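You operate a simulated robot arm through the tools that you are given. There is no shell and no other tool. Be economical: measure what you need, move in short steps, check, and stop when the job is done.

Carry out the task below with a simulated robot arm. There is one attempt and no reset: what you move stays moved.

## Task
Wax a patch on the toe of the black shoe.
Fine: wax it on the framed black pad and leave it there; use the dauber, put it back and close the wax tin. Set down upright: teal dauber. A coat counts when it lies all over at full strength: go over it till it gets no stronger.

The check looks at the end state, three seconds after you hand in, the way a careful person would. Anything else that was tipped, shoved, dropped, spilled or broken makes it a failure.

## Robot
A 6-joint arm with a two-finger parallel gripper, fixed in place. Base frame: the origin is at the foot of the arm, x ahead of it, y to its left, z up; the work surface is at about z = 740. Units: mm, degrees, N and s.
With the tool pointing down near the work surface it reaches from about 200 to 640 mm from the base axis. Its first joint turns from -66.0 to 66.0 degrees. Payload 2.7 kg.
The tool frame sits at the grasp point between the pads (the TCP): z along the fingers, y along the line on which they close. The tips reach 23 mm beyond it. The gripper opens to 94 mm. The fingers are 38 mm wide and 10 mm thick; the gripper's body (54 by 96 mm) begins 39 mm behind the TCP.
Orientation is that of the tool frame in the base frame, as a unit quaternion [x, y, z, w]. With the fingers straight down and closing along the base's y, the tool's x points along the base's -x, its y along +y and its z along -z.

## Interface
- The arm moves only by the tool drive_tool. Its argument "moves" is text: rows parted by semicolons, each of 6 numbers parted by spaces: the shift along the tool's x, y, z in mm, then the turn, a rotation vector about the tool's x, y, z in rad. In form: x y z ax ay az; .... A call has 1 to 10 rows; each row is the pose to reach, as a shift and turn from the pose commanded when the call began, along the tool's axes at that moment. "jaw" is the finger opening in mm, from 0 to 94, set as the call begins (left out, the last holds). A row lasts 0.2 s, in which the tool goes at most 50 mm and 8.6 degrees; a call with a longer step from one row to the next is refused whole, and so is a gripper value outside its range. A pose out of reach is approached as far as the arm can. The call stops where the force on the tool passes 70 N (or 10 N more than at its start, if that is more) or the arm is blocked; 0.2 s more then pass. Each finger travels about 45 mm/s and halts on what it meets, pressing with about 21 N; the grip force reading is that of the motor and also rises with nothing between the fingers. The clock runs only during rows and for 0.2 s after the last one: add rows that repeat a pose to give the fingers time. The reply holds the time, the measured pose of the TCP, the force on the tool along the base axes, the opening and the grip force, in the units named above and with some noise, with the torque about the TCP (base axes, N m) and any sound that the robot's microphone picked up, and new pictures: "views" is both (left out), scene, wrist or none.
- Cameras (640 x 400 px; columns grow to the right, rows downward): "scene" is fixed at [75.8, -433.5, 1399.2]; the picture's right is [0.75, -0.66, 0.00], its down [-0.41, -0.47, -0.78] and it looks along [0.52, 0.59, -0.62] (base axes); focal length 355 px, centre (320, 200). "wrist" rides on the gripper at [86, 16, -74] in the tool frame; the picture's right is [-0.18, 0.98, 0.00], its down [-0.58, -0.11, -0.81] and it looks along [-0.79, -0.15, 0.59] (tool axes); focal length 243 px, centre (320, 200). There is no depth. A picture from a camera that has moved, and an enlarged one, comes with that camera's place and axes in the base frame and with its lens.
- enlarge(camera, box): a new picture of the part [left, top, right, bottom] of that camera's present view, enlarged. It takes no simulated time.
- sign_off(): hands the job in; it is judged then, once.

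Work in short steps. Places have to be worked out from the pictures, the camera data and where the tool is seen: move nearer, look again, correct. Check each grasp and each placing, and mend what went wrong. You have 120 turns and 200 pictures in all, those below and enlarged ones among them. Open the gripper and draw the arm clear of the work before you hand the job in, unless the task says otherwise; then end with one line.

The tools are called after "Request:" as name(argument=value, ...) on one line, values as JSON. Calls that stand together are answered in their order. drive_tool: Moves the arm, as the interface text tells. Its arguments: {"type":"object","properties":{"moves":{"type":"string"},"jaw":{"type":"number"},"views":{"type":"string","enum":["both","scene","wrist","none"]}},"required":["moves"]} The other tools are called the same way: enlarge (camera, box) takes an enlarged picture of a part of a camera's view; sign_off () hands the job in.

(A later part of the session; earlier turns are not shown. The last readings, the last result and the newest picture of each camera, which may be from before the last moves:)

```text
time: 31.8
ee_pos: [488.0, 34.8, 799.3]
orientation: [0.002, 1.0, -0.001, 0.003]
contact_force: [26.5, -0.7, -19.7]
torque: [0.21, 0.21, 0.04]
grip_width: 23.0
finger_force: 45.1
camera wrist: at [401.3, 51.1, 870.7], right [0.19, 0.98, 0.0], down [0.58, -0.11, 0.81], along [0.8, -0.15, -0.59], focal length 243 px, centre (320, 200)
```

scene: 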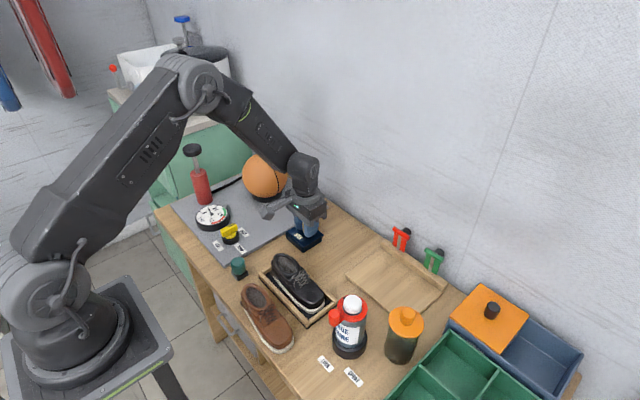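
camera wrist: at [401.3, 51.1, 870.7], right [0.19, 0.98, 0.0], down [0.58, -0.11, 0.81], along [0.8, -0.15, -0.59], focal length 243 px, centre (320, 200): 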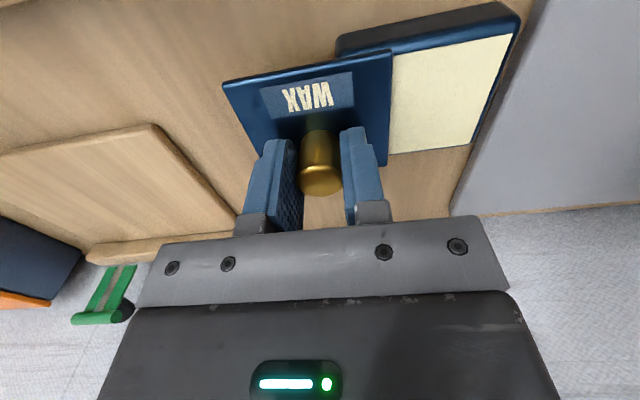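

About 50 mm of wax is now exposed, which is ample. I'll release the knob and rise.

Request:
drive_tool(moves="-2 0 1 0 0 0; -2 0 1 0 0 0; -2 0 1 0 0 0; -2 0 1 0 0 0", jaw=50, views="none")

Request:
drive_tool(moves="0 0 -20 0 0 0; 0 0 -50 0 0 0; 0 0 -90 0 0 0; 10 20 -120 0 0 0; 10 20 -120 0 0 0")

Request:
enlarge(camera="wrist", box=[220, 0, 420, 150])

Request:
enlarge(camera="scene", box=[270, 200, 350, 260])

```text
time: 32.8
ee_pos: [487.6, 34.1, 797.5]
orientation: [0.002, 1.0, -0.002, 0.002]
contact_force: [-0.7, 0.7, 0.9]
torque: [0.03, 0.02, -0.03]
grip_width: 49.7
finger_force: 0.0
```

```text
time: 34.0
ee_pos: [478.2, 56.5, 917.5]
orientation: [0.002, 1.0, -0.001, 0.001]
contact_force: [-0.9, 0.5, -0.6]
torque: [0.02, -0.03, 0.01]
grip_width: 50.0
finger_force: 0.0
camera wrist: at [392.3, 74.0, 990.9], right [0.19, 0.98, 0.0], down [0.58, -0.11, 0.81], along [0.79, -0.15, -0.59], focal length 243 px, centre (320, 200)
```

scene: 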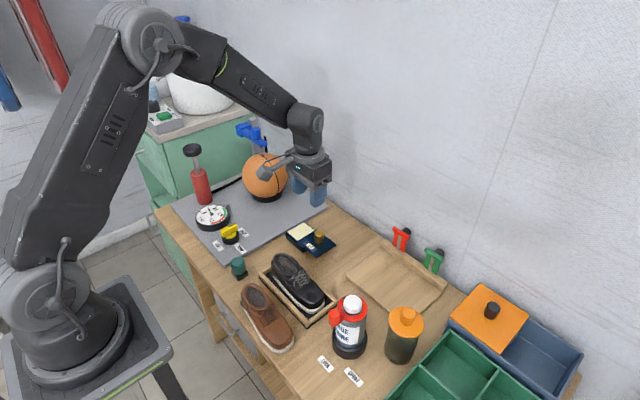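
wrist: 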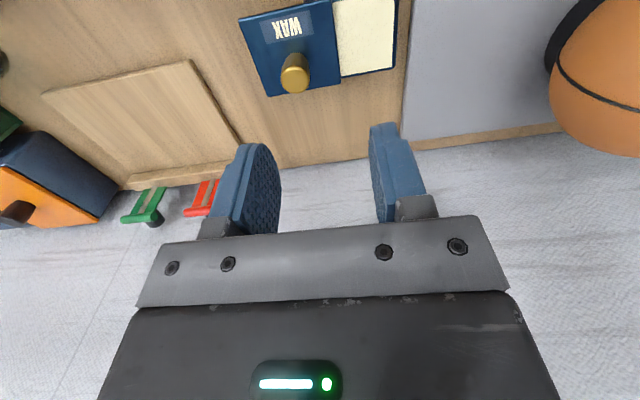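

```text
2.67 times, centred on (320, 75) of wrist
camera zoom: at [392.3, 74.0, 990.9], right [0.19, 0.98, 0.0], down [0.58, -0.11, 0.81], along [0.79, -0.15, -0.59], focal length 647 px, centre (320, 533)
```

zoom: 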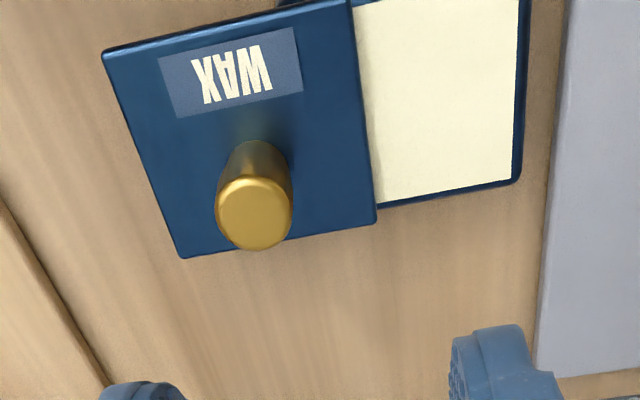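

```text
6.67 times, centred on (310, 230) of scene
camera zoom: at [75.8, -433.5, 1399.2], right [0.75, -0.66, 0.0], down [-0.41, -0.47, -0.78], along [0.52, 0.59, -0.62], focal length 2366 px, centre (387, 0)
```

zoom: 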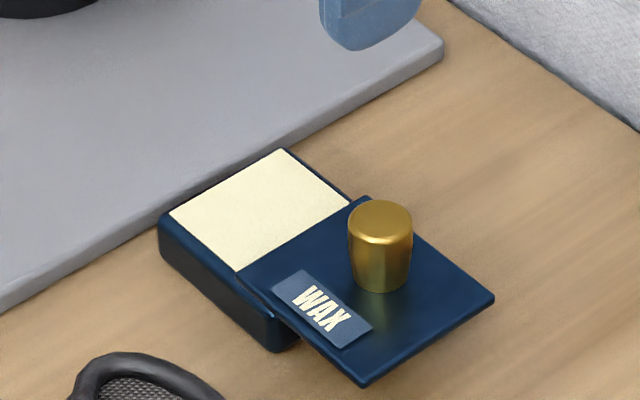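

The tin is open, with wax showing around x 453–509, y 74–118. I'll go back to look at the teal dauber near (296,100).

Request:
drive_tool(moves="45 10 0 0 0 0; 90 20 10 0 0 0; 135 32 20 0 0 0; 182 43 30 0 0 0; 182 43 30 0 0 0")

Request:
enlarge(camera="wrist", box=[200, 0, 440, 150])

Request:
enlarge(camera="scene", box=[210, 240, 270, 290])

```text
time: 35.2
ee_pos: [294.2, 98.5, 884.7]
orientation: [0.002, 1.0, -0.001, 0.001]
contact_force: [-0.1, 0.3, -0.6]
torque: [0.01, 0.01, 0.01]
grip_width: 49.9
finger_force: 0.1
camera wrist: at [209.4, 115.3, 958.0], right [0.19, 0.98, 0.0], down [0.58, -0.11, 0.81], along [0.79, -0.15, -0.59], focal length 243 px, centre (320, 200)
```

scene: 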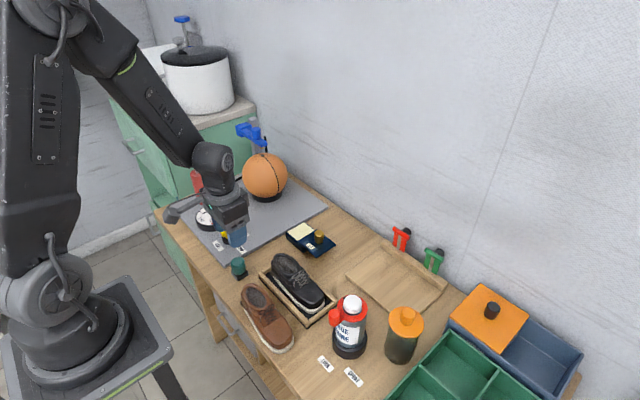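
wrist: 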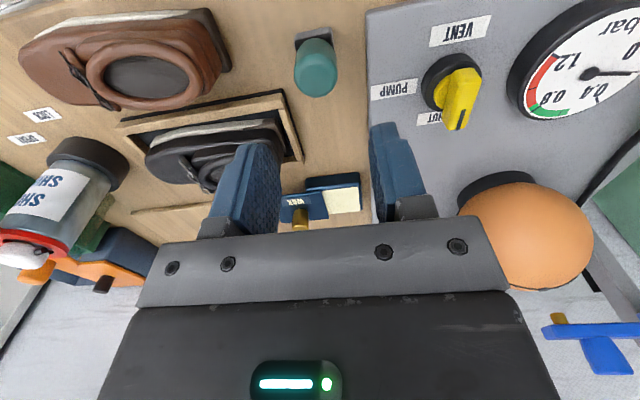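

```text
2.67 times, centred on (320, 75) of wrist
camera zoom: at [209.4, 115.3, 958.0], right [0.19, 0.98, 0.0], down [0.58, -0.11, 0.81], along [0.79, -0.15, -0.59], focal length 647 px, centre (320, 533)
```

zoom: 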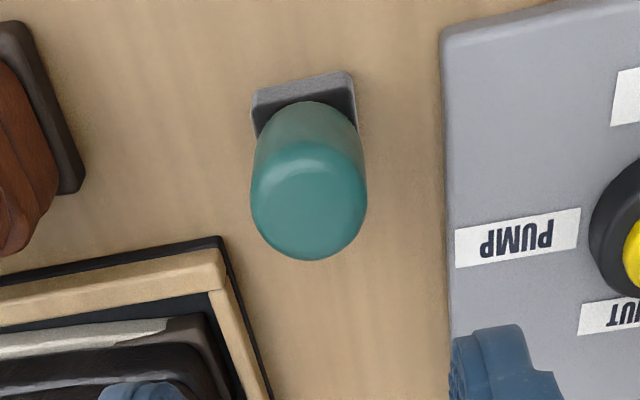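

```text
8.00 times, centred on (240, 265) of scene
camera zoom: at [75.8, -433.5, 1399.2], right [0.75, -0.66, 0.0], down [-0.41, -0.47, -0.78], along [0.52, 0.59, -0.62], focal length 2839 px, centre (960, -320)
```

zoom: 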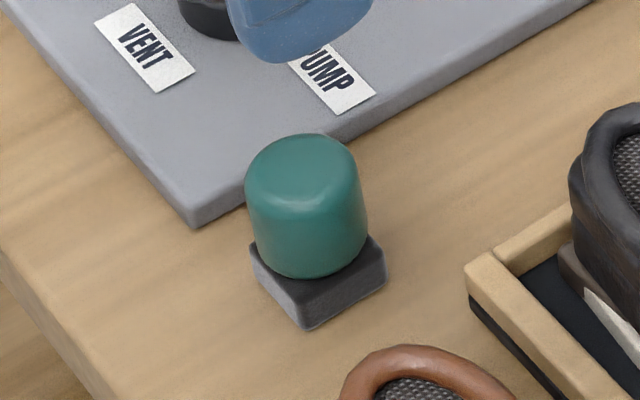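

The dauber has a teal handle of about 35 mm diameter on a 28 mm pad block, centred near (298,100), with its top near z 780. I'll turn the gripper to close along x, which suits the toe, and look again.

Request:
drive_tool(moves="0 0 0 0 0 0.147; 0 0 0 0 0 0.294; 0 0 0 0 0 0.441; 0 0 0 0 0 0.588; 0 0 0 0 0 0.735; 0 0 0 0 0 0.882; 0 0 0 0 0 1.029; 0 0 0 0 0 1.176; 0 0 0 0 0 1.323; 0 0 0 0 0 1.47", jaw=60, views="none")

Request:
drive_tool(moves="5 4 10 0 0 0.1; 5 4 25 0 0 0.1; 5 4 40 0 0 0.1; 5 4 40 0 0 0.1")

Request:
enlarge(camera="wrist", box=[200, 0, 440, 200])

```text
time: 37.4
ee_pos: [296.0, 97.1, 888.0]
orientation: [0.673, 0.74, -0.001, 0.001]
contact_force: [-0.9, 1.0, 0.2]
torque: [0.0, -0.01, 0.0]
grip_width: 60.0
finger_force: 0.1
```

```text
time: 38.4
ee_pos: [299.9, 103.5, 846.9]
orientation: [0.709, 0.705, 0.0, 0.001]
contact_force: [-0.4, 0.7, -0.4]
torque: [-0.04, -0.01, 0.05]
grip_width: 60.2
finger_force: 0.1
camera wrist: at [316.9, 190.4, 920.7], right [0.98, -0.19, 0.0], down [-0.11, -0.58, 0.81], along [-0.15, -0.79, -0.59], focal length 243 px, centre (320, 200)
```

scene: 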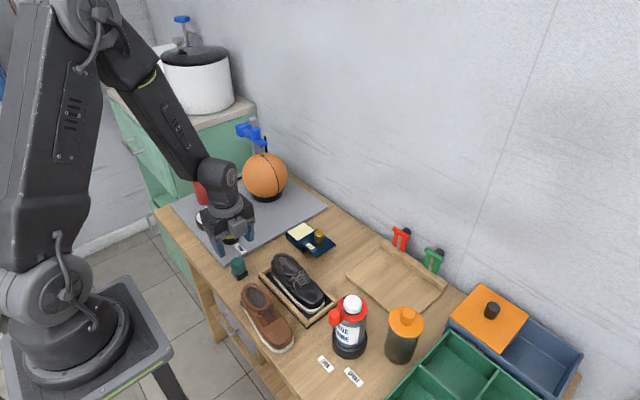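
wrist: 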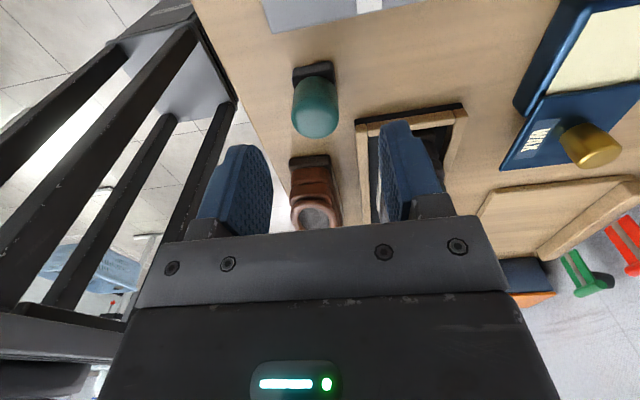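

```text
2.00 times, centred on (320, 100) of wrist
camera zoom: at [316.9, 190.4, 920.7], right [0.98, -0.19, 0.0], down [-0.11, -0.58, 0.81], along [-0.15, -0.79, -0.59], focal length 485 px, centre (320, 400)
```

zoom: 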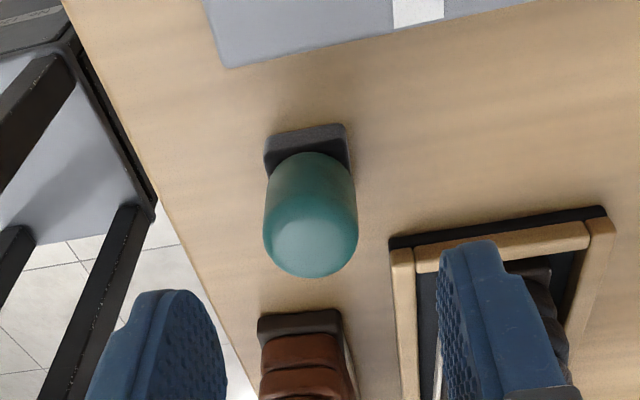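

The dauber's axis is about (296.5,96). I'll descend to z≈776 around it.

Request:
drive_tool(moves="-7.5 -3.4 0 0 0 0; -7.5 -3.4 20 0 0 0; -7.5 -3.4 45 0 0 0; -7.5 -3.4 71 0 0 0; -7.5 -3.4 71 0 0 0")

Request:
enlarge(camera="scene", box=[200, 230, 280, 290])

Request:
enlarge(camera="wrist", box=[200, 50, 440, 250])

```text
time: 39.6
ee_pos: [295.4, 96.1, 777.2]
orientation: [0.708, 0.706, 0.0, 0.001]
contact_force: [0.3, 0.1, 0.0]
torque: [0.0, 0.0, 0.02]
grip_width: 60.1
finger_force: 0.2
camera wrist: at [312.5, 183.2, 849.9], right [0.98, -0.19, 0.0], down [-0.11, -0.58, 0.81], along [-0.15, -0.79, -0.59], focal length 243 px, centre (320, 200)
```

scene: 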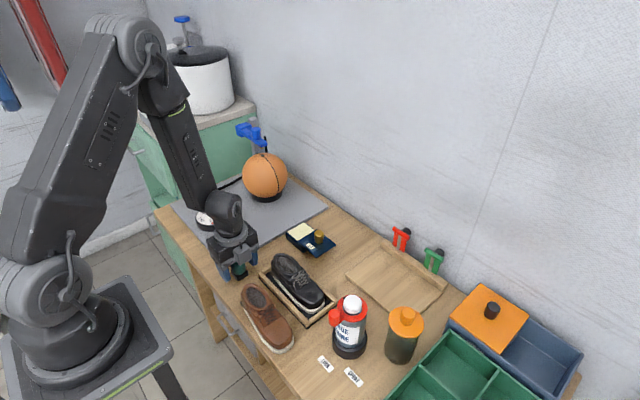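
wrist: 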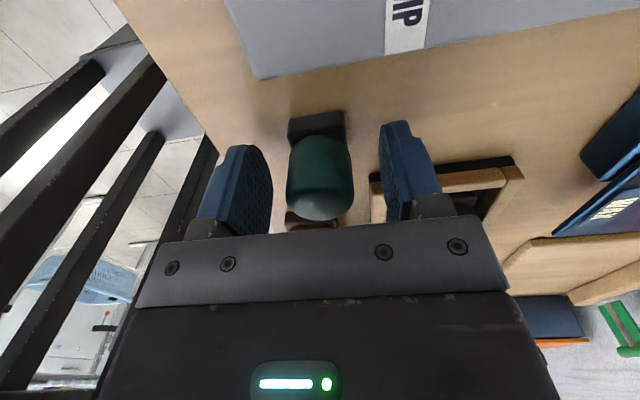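

```text
6.67 times, centred on (240, 260) of scene
camera zoom: at [75.8, -433.5, 1399.2], right [0.75, -0.66, 0.0], down [-0.41, -0.47, -0.78], along [0.52, 0.59, -0.62], focal length 2366 px, centre (853, -200)
```

zoom: 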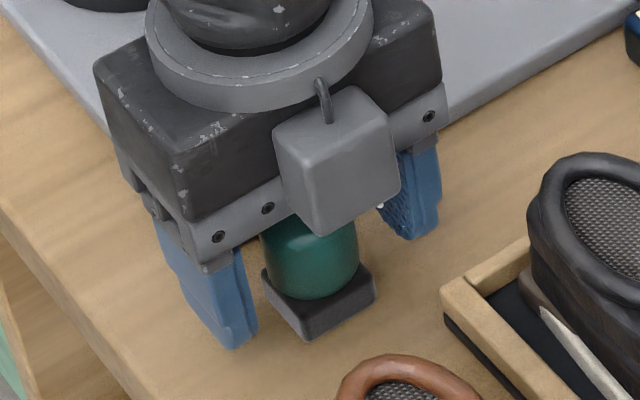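

```text
2.00 times, centred on (320, 150) of wrist
camera zoom: at [312.5, 183.2, 849.9], right [0.98, -0.19, 0.0], down [-0.11, -0.58, 0.81], along [-0.15, -0.79, -0.59], focal length 485 px, centre (320, 300)
```

zoom: 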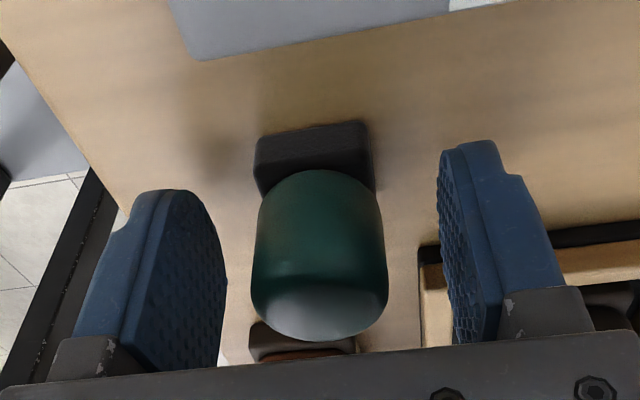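

Well centred; closing on the handle.

Request:
drive_tool(moves="0 0 0 0 0 0; 0 0 0 0 0 0; 0 0 0 0 0 0; 0 0 0 0 0 0; 0 0 0 0 0 0", jaw=20, views="none")

```text
time: 40.8
ee_pos: [295.2, 96.5, 777.7]
orientation: [0.708, 0.706, 0.001, 0.002]
contact_force: [-0.2, 1.0, 0.5]
torque: [0.0, 0.01, 0.02]
grip_width: 30.6
finger_force: 20.6
```

Held at 30.6 mm; dauber bottom is about 37 below the TCP. Lifting.

Request:
drive_tool(moves="0 0 -10 0 0 0; 0 0 -40 0 0 0; 0 0 -80 0 0 0; 0 0 -100 0 0 0; 0 0 -100 0 0 0")

Request:
enlarge(camera="scene", box=[200, 200, 280, 290])

Request:
enlarge(camera="wrist", box=[200, 50, 440, 250])

```text
time: 42.0
ee_pos: [295.4, 95.1, 877.4]
orientation: [0.709, 0.706, 0.0, 0.002]
contact_force: [-0.3, 0.2, -0.3]
torque: [-0.02, 0.01, 0.02]
grip_width: 30.8
finger_force: 20.7
camera wrist: at [313.0, 182.8, 949.6], right [0.98, -0.19, 0.0], down [-0.11, -0.58, 0.81], along [-0.15, -0.79, -0.59], focal length 243 px, centre (320, 200)
```

scene: 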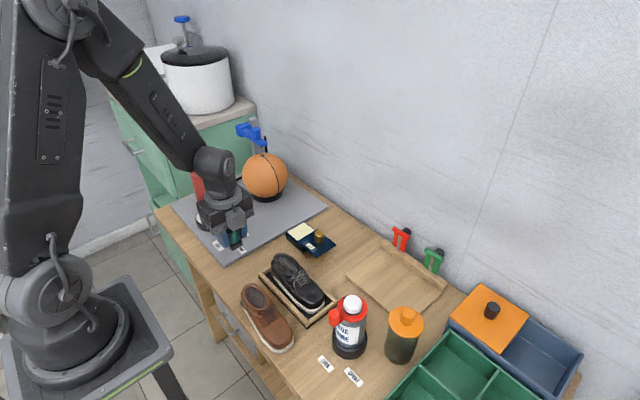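
wrist: 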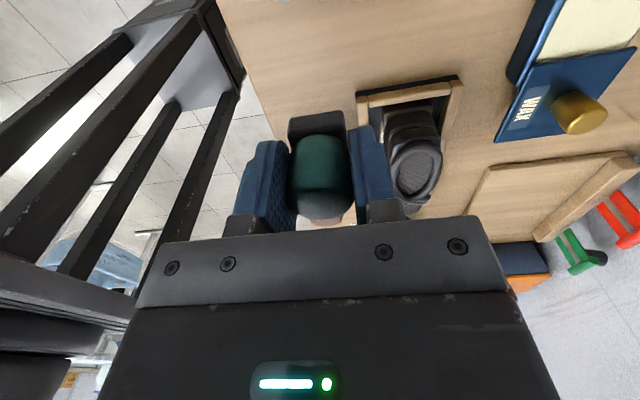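

```text
4.44 times, centred on (240, 245) of scene
camera zoom: at [75.8, -433.5, 1399.2], right [0.75, -0.66, 0.0], down [-0.41, -0.47, -0.78], along [0.52, 0.59, -0.62], focal length 1577 px, centre (676, 0)
```

zoom: 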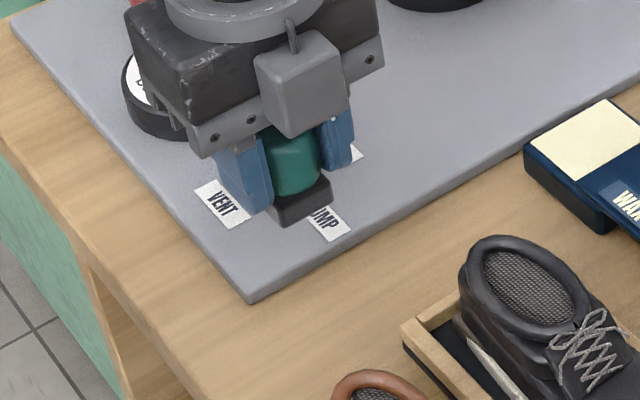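

```text
2.00 times, centred on (320, 150) of wrist
camera zoom: at [313.0, 182.8, 949.6], right [0.98, -0.19, 0.0], down [-0.11, -0.58, 0.81], along [-0.15, -0.79, -0.59], focal length 485 px, centre (320, 300)
```

zoom: 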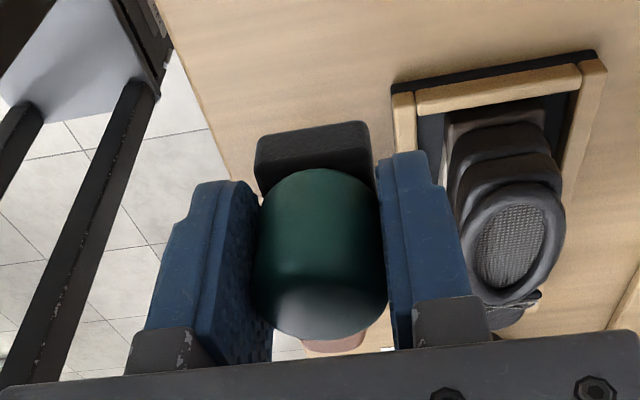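

Held straight. Moving over the exposed wax, at (481,94).

Request:
drive_tool(moves="0 45 0 0 0 0; 0 90 0 0 0 0; 0 135 0 0 0 0; -1 180 0 0 0 0; -1 186 20 0 0 0; -1 186 50 0 0 0; -1 186 60 0 0 0; -1 186 60 0 0 0")

Request:
enlarge(camera="scene", box=[270, 190, 350, 260])

Request:
enlarge(camera="wrist", box=[200, 50, 440, 250])

```text
time: 43.8
ee_pos: [482.1, 95.0, 814.7]
orientation: [0.708, 0.706, 0.0, 0.001]
contact_force: [-0.8, -0.7, -0.7]
torque: [-0.01, -0.03, -0.03]
grip_width: 30.8
finger_force: 21.1
camera wrist: at [499.6, 182.3, 888.9], right [0.98, -0.19, 0.0], down [-0.11, -0.58, 0.81], along [-0.15, -0.79, -0.59], focal length 243 px, centre (320, 200)
```

scene: 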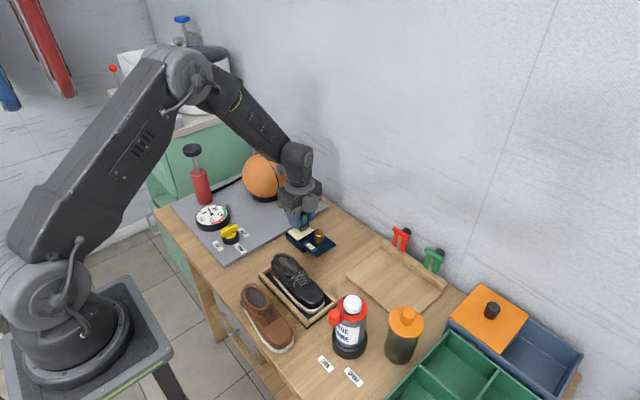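
wrist: 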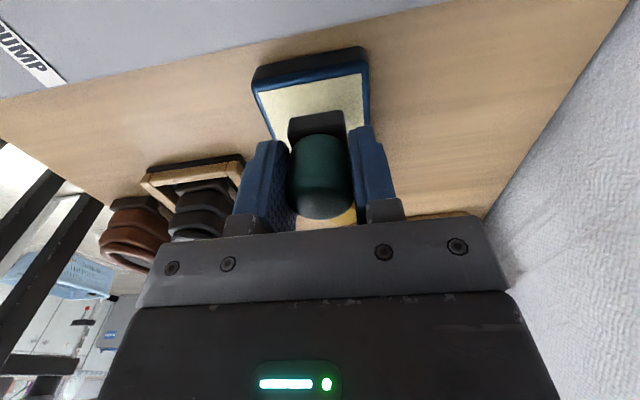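

```text
5.71 times, centred on (310, 225) of scene
camera zoom: at [75.8, -433.5, 1399.2], right [0.75, -0.66, 0.0], down [-0.41, -0.47, -0.78], along [0.52, 0.59, -0.62], focal length 2028 px, centre (377, 57)
```

zoom: 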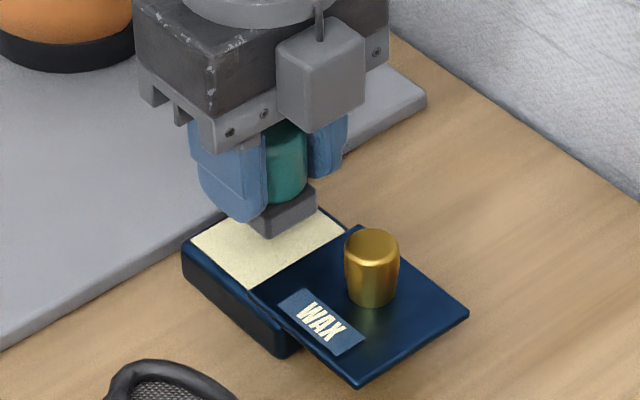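

```text
2.00 times, centred on (320, 150) of wrist
camera zoom: at [499.6, 182.3, 888.9], right [0.98, -0.19, 0.0], down [-0.11, -0.58, 0.81], along [-0.15, -0.79, -0.59], focal length 485 px, centre (320, 300)
```

zoom: 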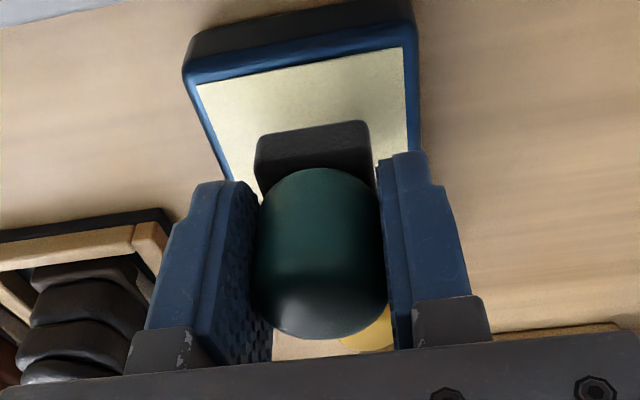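

Well centred over the wax. Descending in small steps.

Request:
drive_tool(moves="0 0 4 0 0 0; 0 0 8 0 0 0; 0 0 11 0 0 0; 0 0 11 0 0 0", views="none")

Request:
drive_tool(moves="0 0 1.5 0 0 0; 0 0 3 0 0 0; 0 0 3 0 0 0", views="none")

```text
time: 44.8
ee_pos: [481.1, 94.9, 806.0]
orientation: [0.708, 0.706, 0.0, 0.001]
contact_force: [-0.3, 0.0, -0.5]
torque: [0.04, 0.02, -0.01]
grip_width: 30.8
finger_force: 20.6
```

```text
time: 45.6
ee_pos: [482.8, 95.1, 802.4]
orientation: [0.709, 0.706, 0.0, 0.001]
contact_force: [-0.3, 1.6, -1.1]
torque: [0.01, -0.01, 0.01]
grip_width: 31.0
finger_force: 21.4
```

Request:
drive_tool(moves="0 0 1.5 0 0 0; 0 0 3 0 0 0; 0 0 3 0 0 0", views="none")

Request:
drive_tool(moves="0 0 1 0 0 0; 0 0 2 0 0 0; 0 0 2 0 0 0", views="none")

```text
time: 46.4
ee_pos: [482.1, 94.8, 800.3]
orientation: [0.708, 0.706, 0.001, 0.002]
contact_force: [-4.5, 1.1, 14.1]
torque: [0.03, 0.2, -0.01]
grip_width: 30.7
finger_force: 21.1
```

```text
time: 47.2
ee_pos: [483.1, 94.4, 798.3]
orientation: [0.708, 0.707, 0.002, 0.002]
contact_force: [-2.4, 1.9, 20.6]
torque: [0.04, 0.1, -0.02]
grip_width: 30.6
finger_force: 21.1
```

Contact with the wax at TCP z≈801, about 20 N. I'll ease by 1 mm, rub a little, and lift to look.

Request:
drive_tool(moves="0 0 -1 0 0 0; 0 6 -1 0 0 0; 0 -6 -1 0 0 0; 5 0 -1 0 0 0; -3 0 -1 0 0 0; 0 0 -1 0 0 0; 0 0 -20 0 0 0; 0 0 -60 0 0 0; 0 0 -60 0 0 0")

Request:
enlarge(camera="scene", box=[270, 170, 350, 260])

Request:
enlarge(camera="wrist", box=[200, 50, 440, 250])

```text
time: 49.2
ee_pos: [480.5, 95.4, 857.0]
orientation: [0.707, 0.707, 0.0, 0.001]
contact_force: [0.4, 1.2, -0.5]
torque: [0.0, 0.02, -0.03]
grip_width: 30.9
finger_force: 20.9
camera wrist: at [497.4, 182.1, 930.7], right [0.98, -0.19, 0.0], down [-0.11, -0.58, 0.81], along [-0.15, -0.79, -0.59], focal length 243 px, centre (320, 200)
```

scene: 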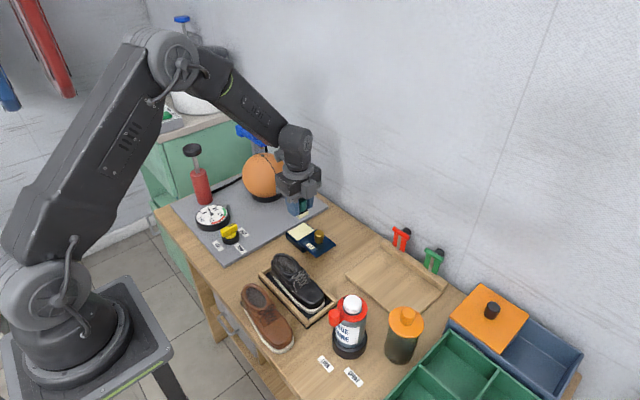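
wrist: 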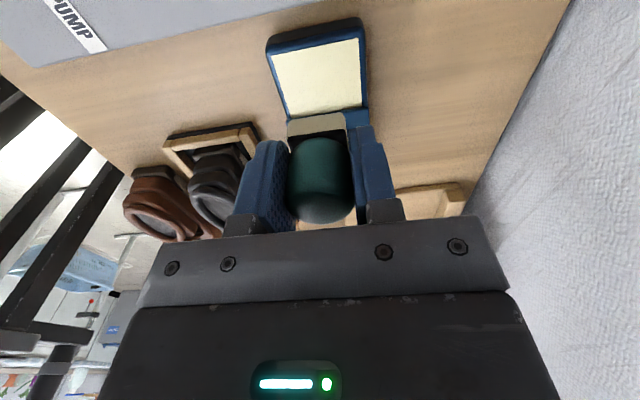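

```text
4.44 times, centred on (310, 215) of scene
camera zoom: at [75.8, -433.5, 1399.2], right [0.75, -0.66, 0.0], down [-0.41, -0.47, -0.78], along [0.52, 0.59, -0.62], focal length 1577 px, centre (364, 133)
```

zoom: 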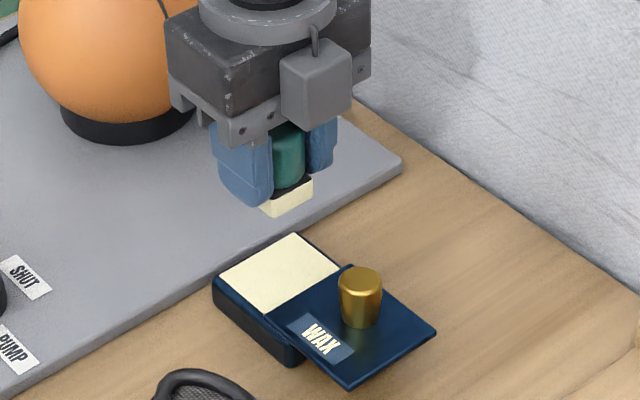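

```text
2.00 times, centred on (320, 150) of wrist
camera zoom: at [497.4, 182.1, 930.7], right [0.98, -0.19, 0.0], down [-0.11, -0.58, 0.81], along [-0.15, -0.79, -0.59], focal length 485 px, centre (320, 300)
```

zoom: 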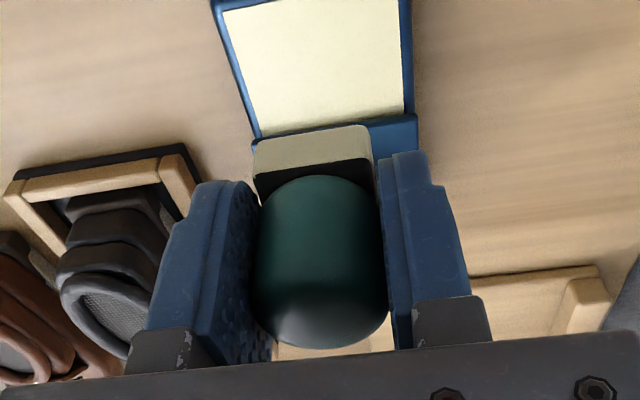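

The dauber is loaded. Moving over the toe, about (367,-77), staying high.

Request:
drive_tool(moves="-15 -10 -15 0 0 0; -55 -36 -20 0 0 0; -95 -62 -20 0 0 0; -135 -88 -20 0 0 0; -172 -113 -20 0 0 0; -172 -113 10 0 0 0; -172 -113 10 0 0 0")

Request:
enlarge(camera="scene", box=[240, 210, 360, 330])

Request:
enlarge(camera="wrist", box=[200, 0, 440, 250])

```text
time: 50.8
ee_pos: [367.5, -77.0, 847.3]
orientation: [0.708, 0.707, 0.0, 0.001]
contact_force: [0.3, -1.0, -1.4]
torque: [-0.01, -0.03, 0.01]
grip_width: 30.5
finger_force: 21.1
camera wrist: at [384.7, 10.3, 920.9], right [0.98, -0.19, 0.0], down [-0.11, -0.58, 0.81], along [-0.15, -0.79, -0.59], focal length 243 px, centre (320, 200)
```

scene: 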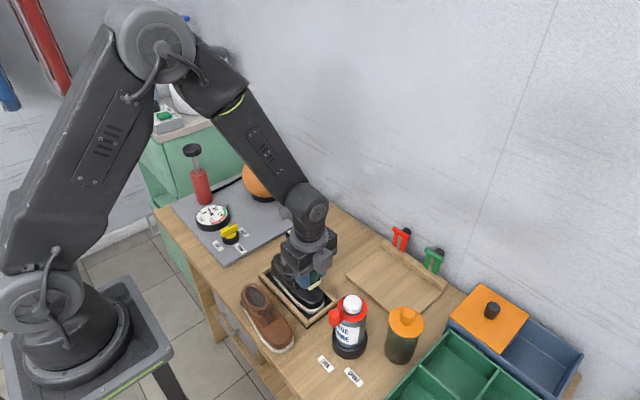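
wrist: 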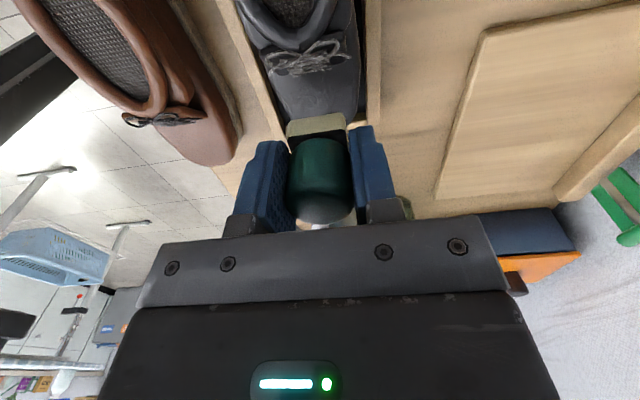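

```text
3.33 times, centred on (300, 270) of scene
camera zoom: at [75.8, -433.5, 1399.2], right [0.75, -0.66, 0.0], down [-0.41, -0.47, -0.78], along [0.52, 0.59, -0.62], focal length 1183 px, centre (387, -33)
```

zoom: 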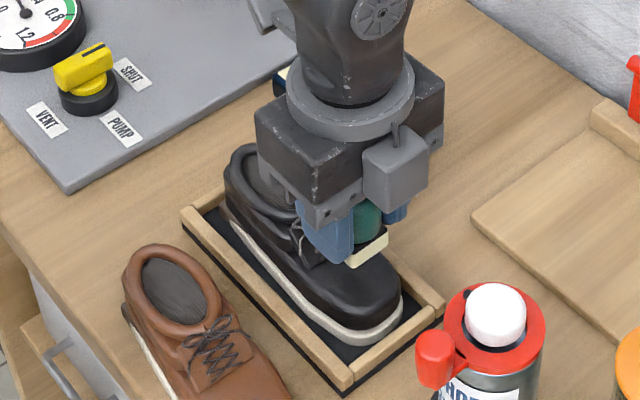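

```text
1.60 times, centred on (320, 125) of wrist
camera zoom: at [384.7, 10.3, 920.9], right [0.98, -0.19, 0.0], down [-0.11, -0.58, 0.81], along [-0.15, -0.79, -0.59], focal length 388 px, centre (320, 320)
```

zoom: 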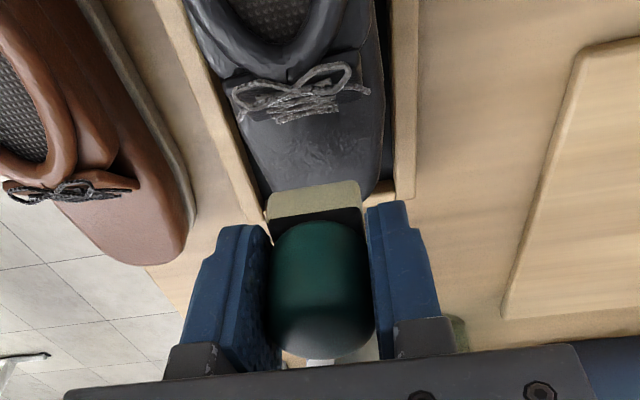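

Lowering toward the toe in steps.

Request:
drive_tool(moves="0 0 6 0 0 0; 0 0 12 0 0 0; 0 0 18 0 0 0; 0 0 18 0 0 0", views="scene")

Request:
enlarge(camera="scene", box=[260, 230, 340, 320])

```text
time: 51.8
ee_pos: [369.0, -75.7, 829.5]
orientation: [0.708, 0.706, 0.0, 0.002]
contact_force: [0.2, 0.3, -0.6]
torque: [-0.02, -0.04, 0.02]
grip_width: 31.0
finger_force: 20.4
```

scene: 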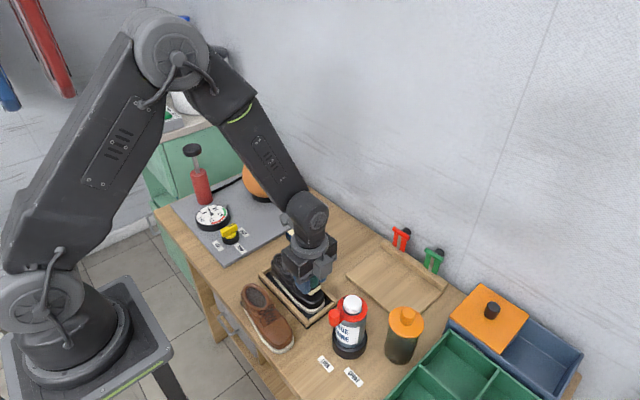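

```text
4.44 times, centred on (300, 275) of scene
camera zoom: at [75.8, -433.5, 1399.2], right [0.75, -0.66, 0.0], down [-0.41, -0.47, -0.78], along [0.52, 0.59, -0.62], focal length 1577 px, centre (409, -133)
```

zoom: 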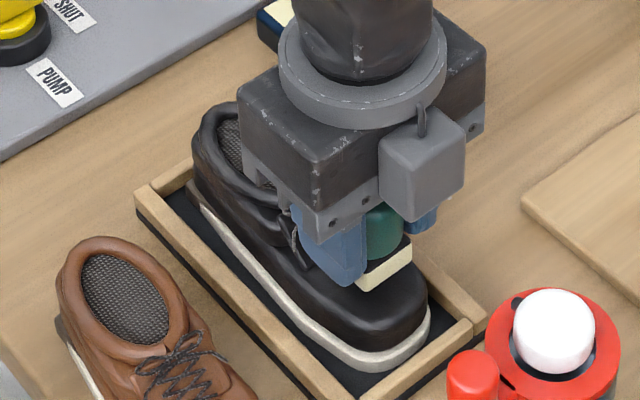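

Request:
drive_tool(moves="0 0 3 0 0 0; 0 0 5 0 0 0; 0 0 7 0 0 0; 0 0 7 0 0 0", views="none")

Request:
drive_tool(moves="0 0 1.5 0 0 0; 0 0 3 0 0 0; 0 0 3 0 0 0", views="none")

```text
time: 52.8
ee_pos: [369.4, -77.2, 823.1]
orientation: [0.708, 0.707, 0.0, 0.001]
contact_force: [0.5, 0.5, -1.2]
torque: [-0.01, 0.01, -0.03]
grip_width: 30.7
finger_force: 20.7
```

```text
time: 53.6
ee_pos: [369.6, -76.5, 819.4]
orientation: [0.708, 0.706, 0.0, 0.002]
contact_force: [-1.3, 0.0, -0.4]
torque: [0.04, -0.02, 0.0]
grip_width: 30.7
finger_force: 20.9
```

Still no contact at 819; continuing in 3 mm steps.

Request:
drive_tool(moves="0 0 1.5 0 0 0; 0 0 3 0 0 0; 0 0 3 0 0 0", views="none")

Request:
drive_tool(moves="0 0 1.5 0 0 0; 0 0 2.5 0 0 0; 0 0 2.5 0 0 0", views="scene")

Request:
enlarge(camera="scene", box=[260, 230, 340, 320])

```text
time: 54.4
ee_pos: [369.3, -77.2, 817.0]
orientation: [0.708, 0.706, 0.0, 0.001]
contact_force: [-0.2, -0.2, -1.3]
torque: [0.01, 0.01, -0.02]
grip_width: 30.7
finger_force: 21.5
```

```text
time: 55.2
ee_pos: [369.8, -78.0, 813.1]
orientation: [0.708, 0.706, 0.001, 0.002]
contact_force: [-2.9, -0.9, 20.9]
torque: [0.01, 0.09, -0.01]
grip_width: 30.9
finger_force: 21.5
```

scene: 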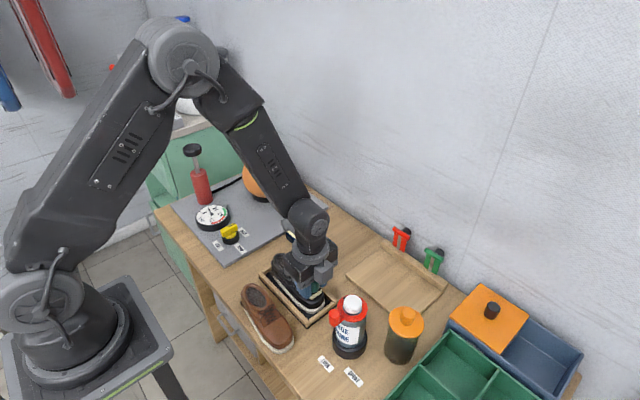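

```text
4.44 times, centred on (300, 275) of scene
camera zoom: at [75.5, -433.4, 1399.2], right [0.75, -0.66, 0.0], down [-0.41, -0.47, -0.78], along [0.52, 0.59, -0.62], focal length 1577 px, centre (409, -133)
```

zoom: 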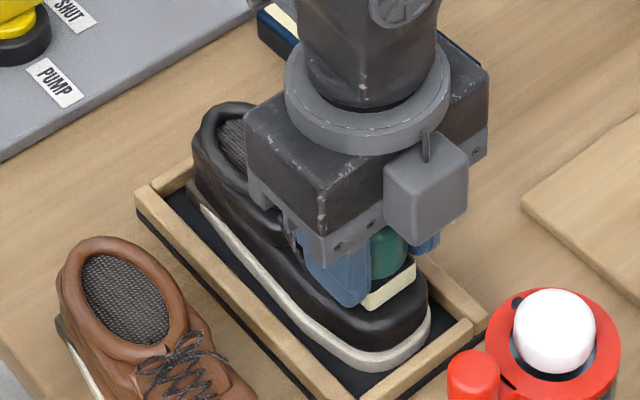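

Contact at about 814 (21 N). I'll ease 1 mm, rub in small strokes, then lift and inspect the coat.

Request:
drive_tool(moves="0 0 -1 0 0 0; 5 0 -1 0 0 0; 0 0 -1 0 0 0; -5 0 -1 0 0 0; 0 0 -1 0 0 0; 0 5 -1 0 0 0; 0 0 -1 0 0 0; 0 -5 -1 0 0 0; 0 0 -1 0 0 0; 0 0 -1 0 0 0", views="none")

Request:
drive_tool(moves="0 0 -20 0 0 0; 10 0 -50 0 0 0; 50 0 -65 0 0 0; 90 0 -65 0 0 0; 120 0 -65 0 0 0; 120 0 -65 0 0 0")

Request:
enlarge(camera="scene", box=[260, 250, 340, 320])

Request:
enlarge(camera="wrist", box=[200, 0, 440, 250])

```text
time: 57.4
ee_pos: [368.6, -76.8, 814.7]
orientation: [0.709, 0.706, 0.001, 0.002]
contact_force: [0.7, 0.3, -1.1]
torque: [0.03, 0.02, 0.02]
grip_width: 30.7
finger_force: 20.7
```

```text
time: 58.8
ee_pos: [370.1, 45.5, 880.0]
orientation: [0.708, 0.706, 0.0, 0.001]
contact_force: [-0.1, -0.8, -0.1]
torque: [0.04, 0.02, 0.0]
grip_width: 30.7
finger_force: 21.1
camera wrist: at [386.9, 132.1, 953.6], right [0.98, -0.19, 0.0], down [-0.11, -0.58, 0.81], along [-0.15, -0.79, -0.59], focal length 243 px, centre (320, 200)
```

scene: 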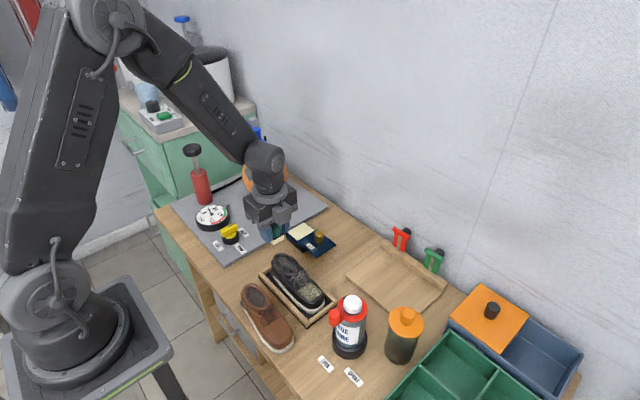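
wrist: 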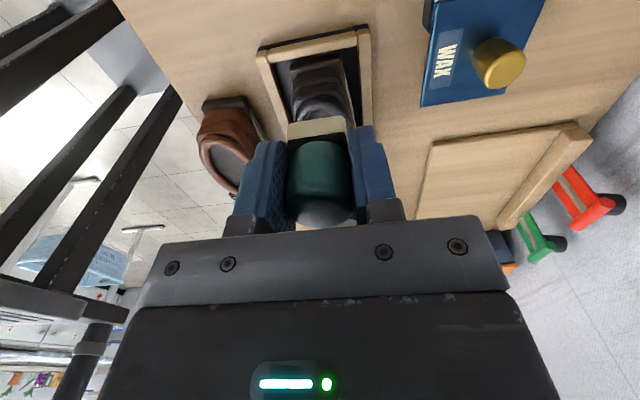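

```text
5.71 times, centred on (300, 285) of scene
camera zoom: at [75.8, -433.5, 1399.2], right [0.75, -0.66, 0.0], down [-0.41, -0.47, -0.78], along [0.52, 0.59, -0.62], focal length 2028 px, centre (434, -286)
```

zoom: 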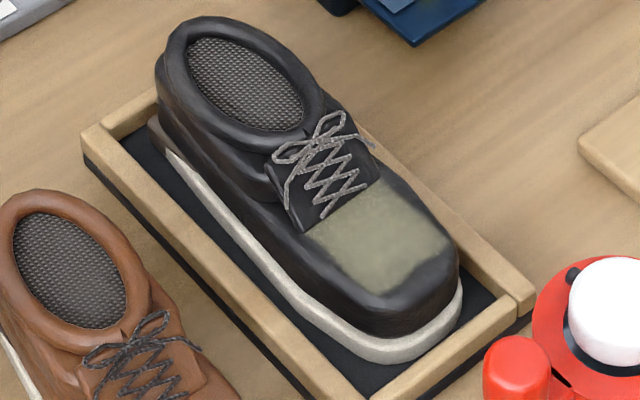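

```text
1.60 times, centred on (320, 125) of wrist
camera zoom: at [386.9, 132.1, 953.6], right [0.98, -0.19, 0.0], down [-0.11, -0.58, 0.81], along [-0.15, -0.79, -0.59], focal length 388 px, centre (320, 320)
```

zoom: 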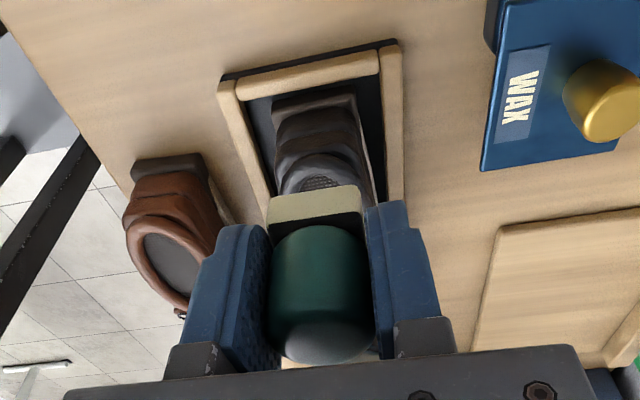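

The coat shows up as a rectangle on the toe, still weak and patchy, and the dauber still carries wax. I'll go back and rub more firmly over a slightly larger area.

Request:
drive_tool(moves="-40 0 0 0 0 0; -80 0 0 0 0 0; -120 -1 0 0 0 0; -120 -1 30 0 0 0; -120 -1 55 0 0 0; -120 -1 64 0 0 0; -120 -1 66.5 0 0 0; -120 -1 66.5 0 0 0", views="none")

```text
time: 60.6
ee_pos: [367.7, -76.2, 815.1]
orientation: [0.708, 0.706, 0.0, 0.002]
contact_force: [-2.6, -1.9, 7.7]
torque: [0.03, 0.15, -0.01]
grip_width: 30.7
finger_force: 20.9
```

Contact at 8 N. Rubbing in a raster.

Request:
drive_tool(moves="6 0 0.5 0 0 0; 6 -6 0.5 0 0 0; 0 -6 0.5 0 0 0; -7 -6 1 0 0 0; -7 0 1 0 0 0; 0 0 0.5 0 0 0; 6 0 0.5 0 0 0; 6 6 0.5 0 0 0; 0 6 0.5 0 0 0; -7 6 1 0 0 0", views="none")

Request:
drive_tool(moves="0 -6 0 0 0 0; 6 -6 0 0 0 0; 13 -6 -0.5 0 0 0; 13 0 -0.5 0 0 0; 6 0 0 0 0 0; 0 0 0 0 0 0; 0 -6 0 0 0 0; 7 -6 0 0 0 0; 7 -12 0 0 0 0; 7 -6 0 0 0 0", views="none")

Request:
drive_tool(moves="0 0 -20 0 0 0; 10 0 -50 0 0 0; 50 0 -65 0 0 0; 90 0 -65 0 0 0; 120 0 -65 0 0 0; 120 0 -65 0 0 0", views="scene")

Request:
enlarge(camera="scene", box=[260, 250, 340, 320])

```text
time: 62.8
ee_pos: [372.8, -84.0, 811.7]
orientation: [0.708, 0.706, 0.0, 0.002]
contact_force: [0.2, -0.3, -0.1]
torque: [0.01, 0.0, 0.01]
grip_width: 31.0
finger_force: 21.0
```

```text
time: 65.0
ee_pos: [367.9, -77.4, 812.1]
orientation: [0.708, 0.707, 0.0, 0.001]
contact_force: [0.1, 1.0, -1.3]
torque: [-0.02, -0.02, 0.03]
grip_width: 30.9
finger_force: 20.9
```

```text
time: 66.4
ee_pos: [368.5, 44.0, 878.2]
orientation: [0.709, 0.705, 0.0, 0.001]
contact_force: [0.0, -0.1, -1.1]
torque: [0.03, -0.01, -0.01]
grip_width: 30.9
finger_force: 21.3
```

scene: 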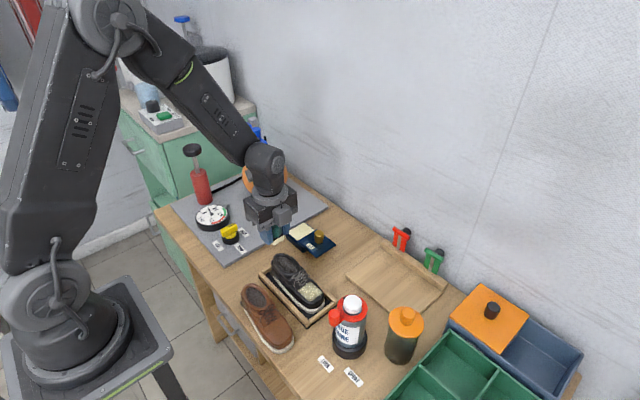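

```text
5.71 times, centred on (300, 285) of scene
camera zoom: at [75.8, -433.5, 1399.2], right [0.75, -0.66, 0.0], down [-0.41, -0.47, -0.78], along [0.52, 0.59, -0.62], focal length 2028 px, centre (434, -286)
```

zoom: 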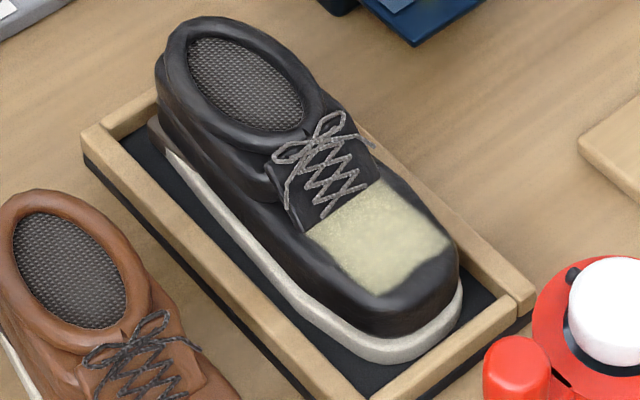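

The coat is much stronger and keeps the same boundaries, so that is the patch. I'll re-dip and go over it until it stops changing.

Request:
drive_tool(moves="15 35 0 0 0 0; 30 70 0 0 0 0; 50 113 0 0 0 0; 50 113 30 0 0 0; 50 113 60 0 0 0; 50 113 74 0 0 0; 50 113 78 0 0 0; 50 113 78 0 0 0", views="none")

```text
time: 68.2
ee_pos: [482.0, 91.6, 797.7]
orientation: [0.708, 0.706, 0.0, 0.001]
contact_force: [-0.1, 0.0, -0.2]
torque: [-0.03, 0.02, -0.03]
grip_width: 30.8
finger_force: 21.2
```

Request:
drive_tool(moves="2 0 1.5 0 0 0; 2 0 3 0 0 0; 2 0 3 0 0 0", views="none")

```text
time: 69.0
ee_pos: [481.0, 95.1, 795.7]
orientation: [0.708, 0.707, 0.0, 0.002]
contact_force: [-0.1, 0.1, -1.0]
torque: [0.0, 0.0, -0.01]
grip_width: 30.8
finger_force: 20.7
```

No contact yet, so the dauber has slid up in the grip by a few mm. Stepping down further.

Request:
drive_tool(moves="0 0 1.5 0 0 0; 0 0 3 0 0 0; 0 0 3 0 0 0", views="scene")

Request:
enlarge(camera="scene", box=[270, 190, 350, 260])

```text
time: 69.8
ee_pos: [480.6, 93.9, 792.2]
orientation: [0.707, 0.707, 0.001, 0.001]
contact_force: [-2.9, -0.3, 7.0]
torque: [-0.2, 0.1, -0.01]
grip_width: 30.7
finger_force: 20.7
```

scene: 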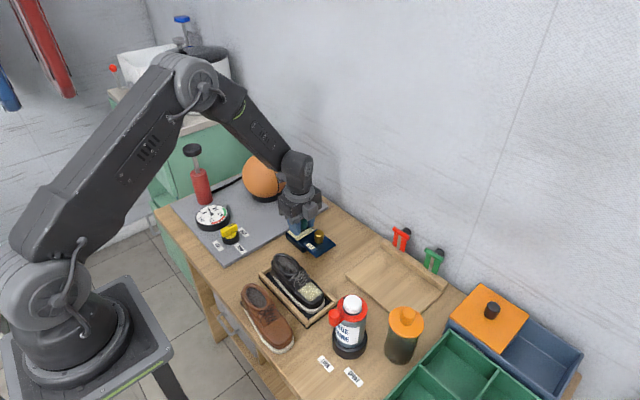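

```text
5.71 times, centred on (310, 225) of scene
camera zoom: at [75.6, -433.5, 1399.2], right [0.75, -0.66, 0.0], down [-0.41, -0.47, -0.78], along [0.52, 0.59, -0.62], focal length 2028 px, centre (377, 57)
```

zoom: 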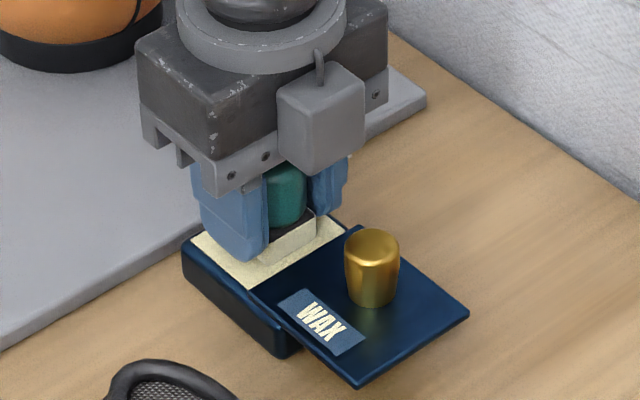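

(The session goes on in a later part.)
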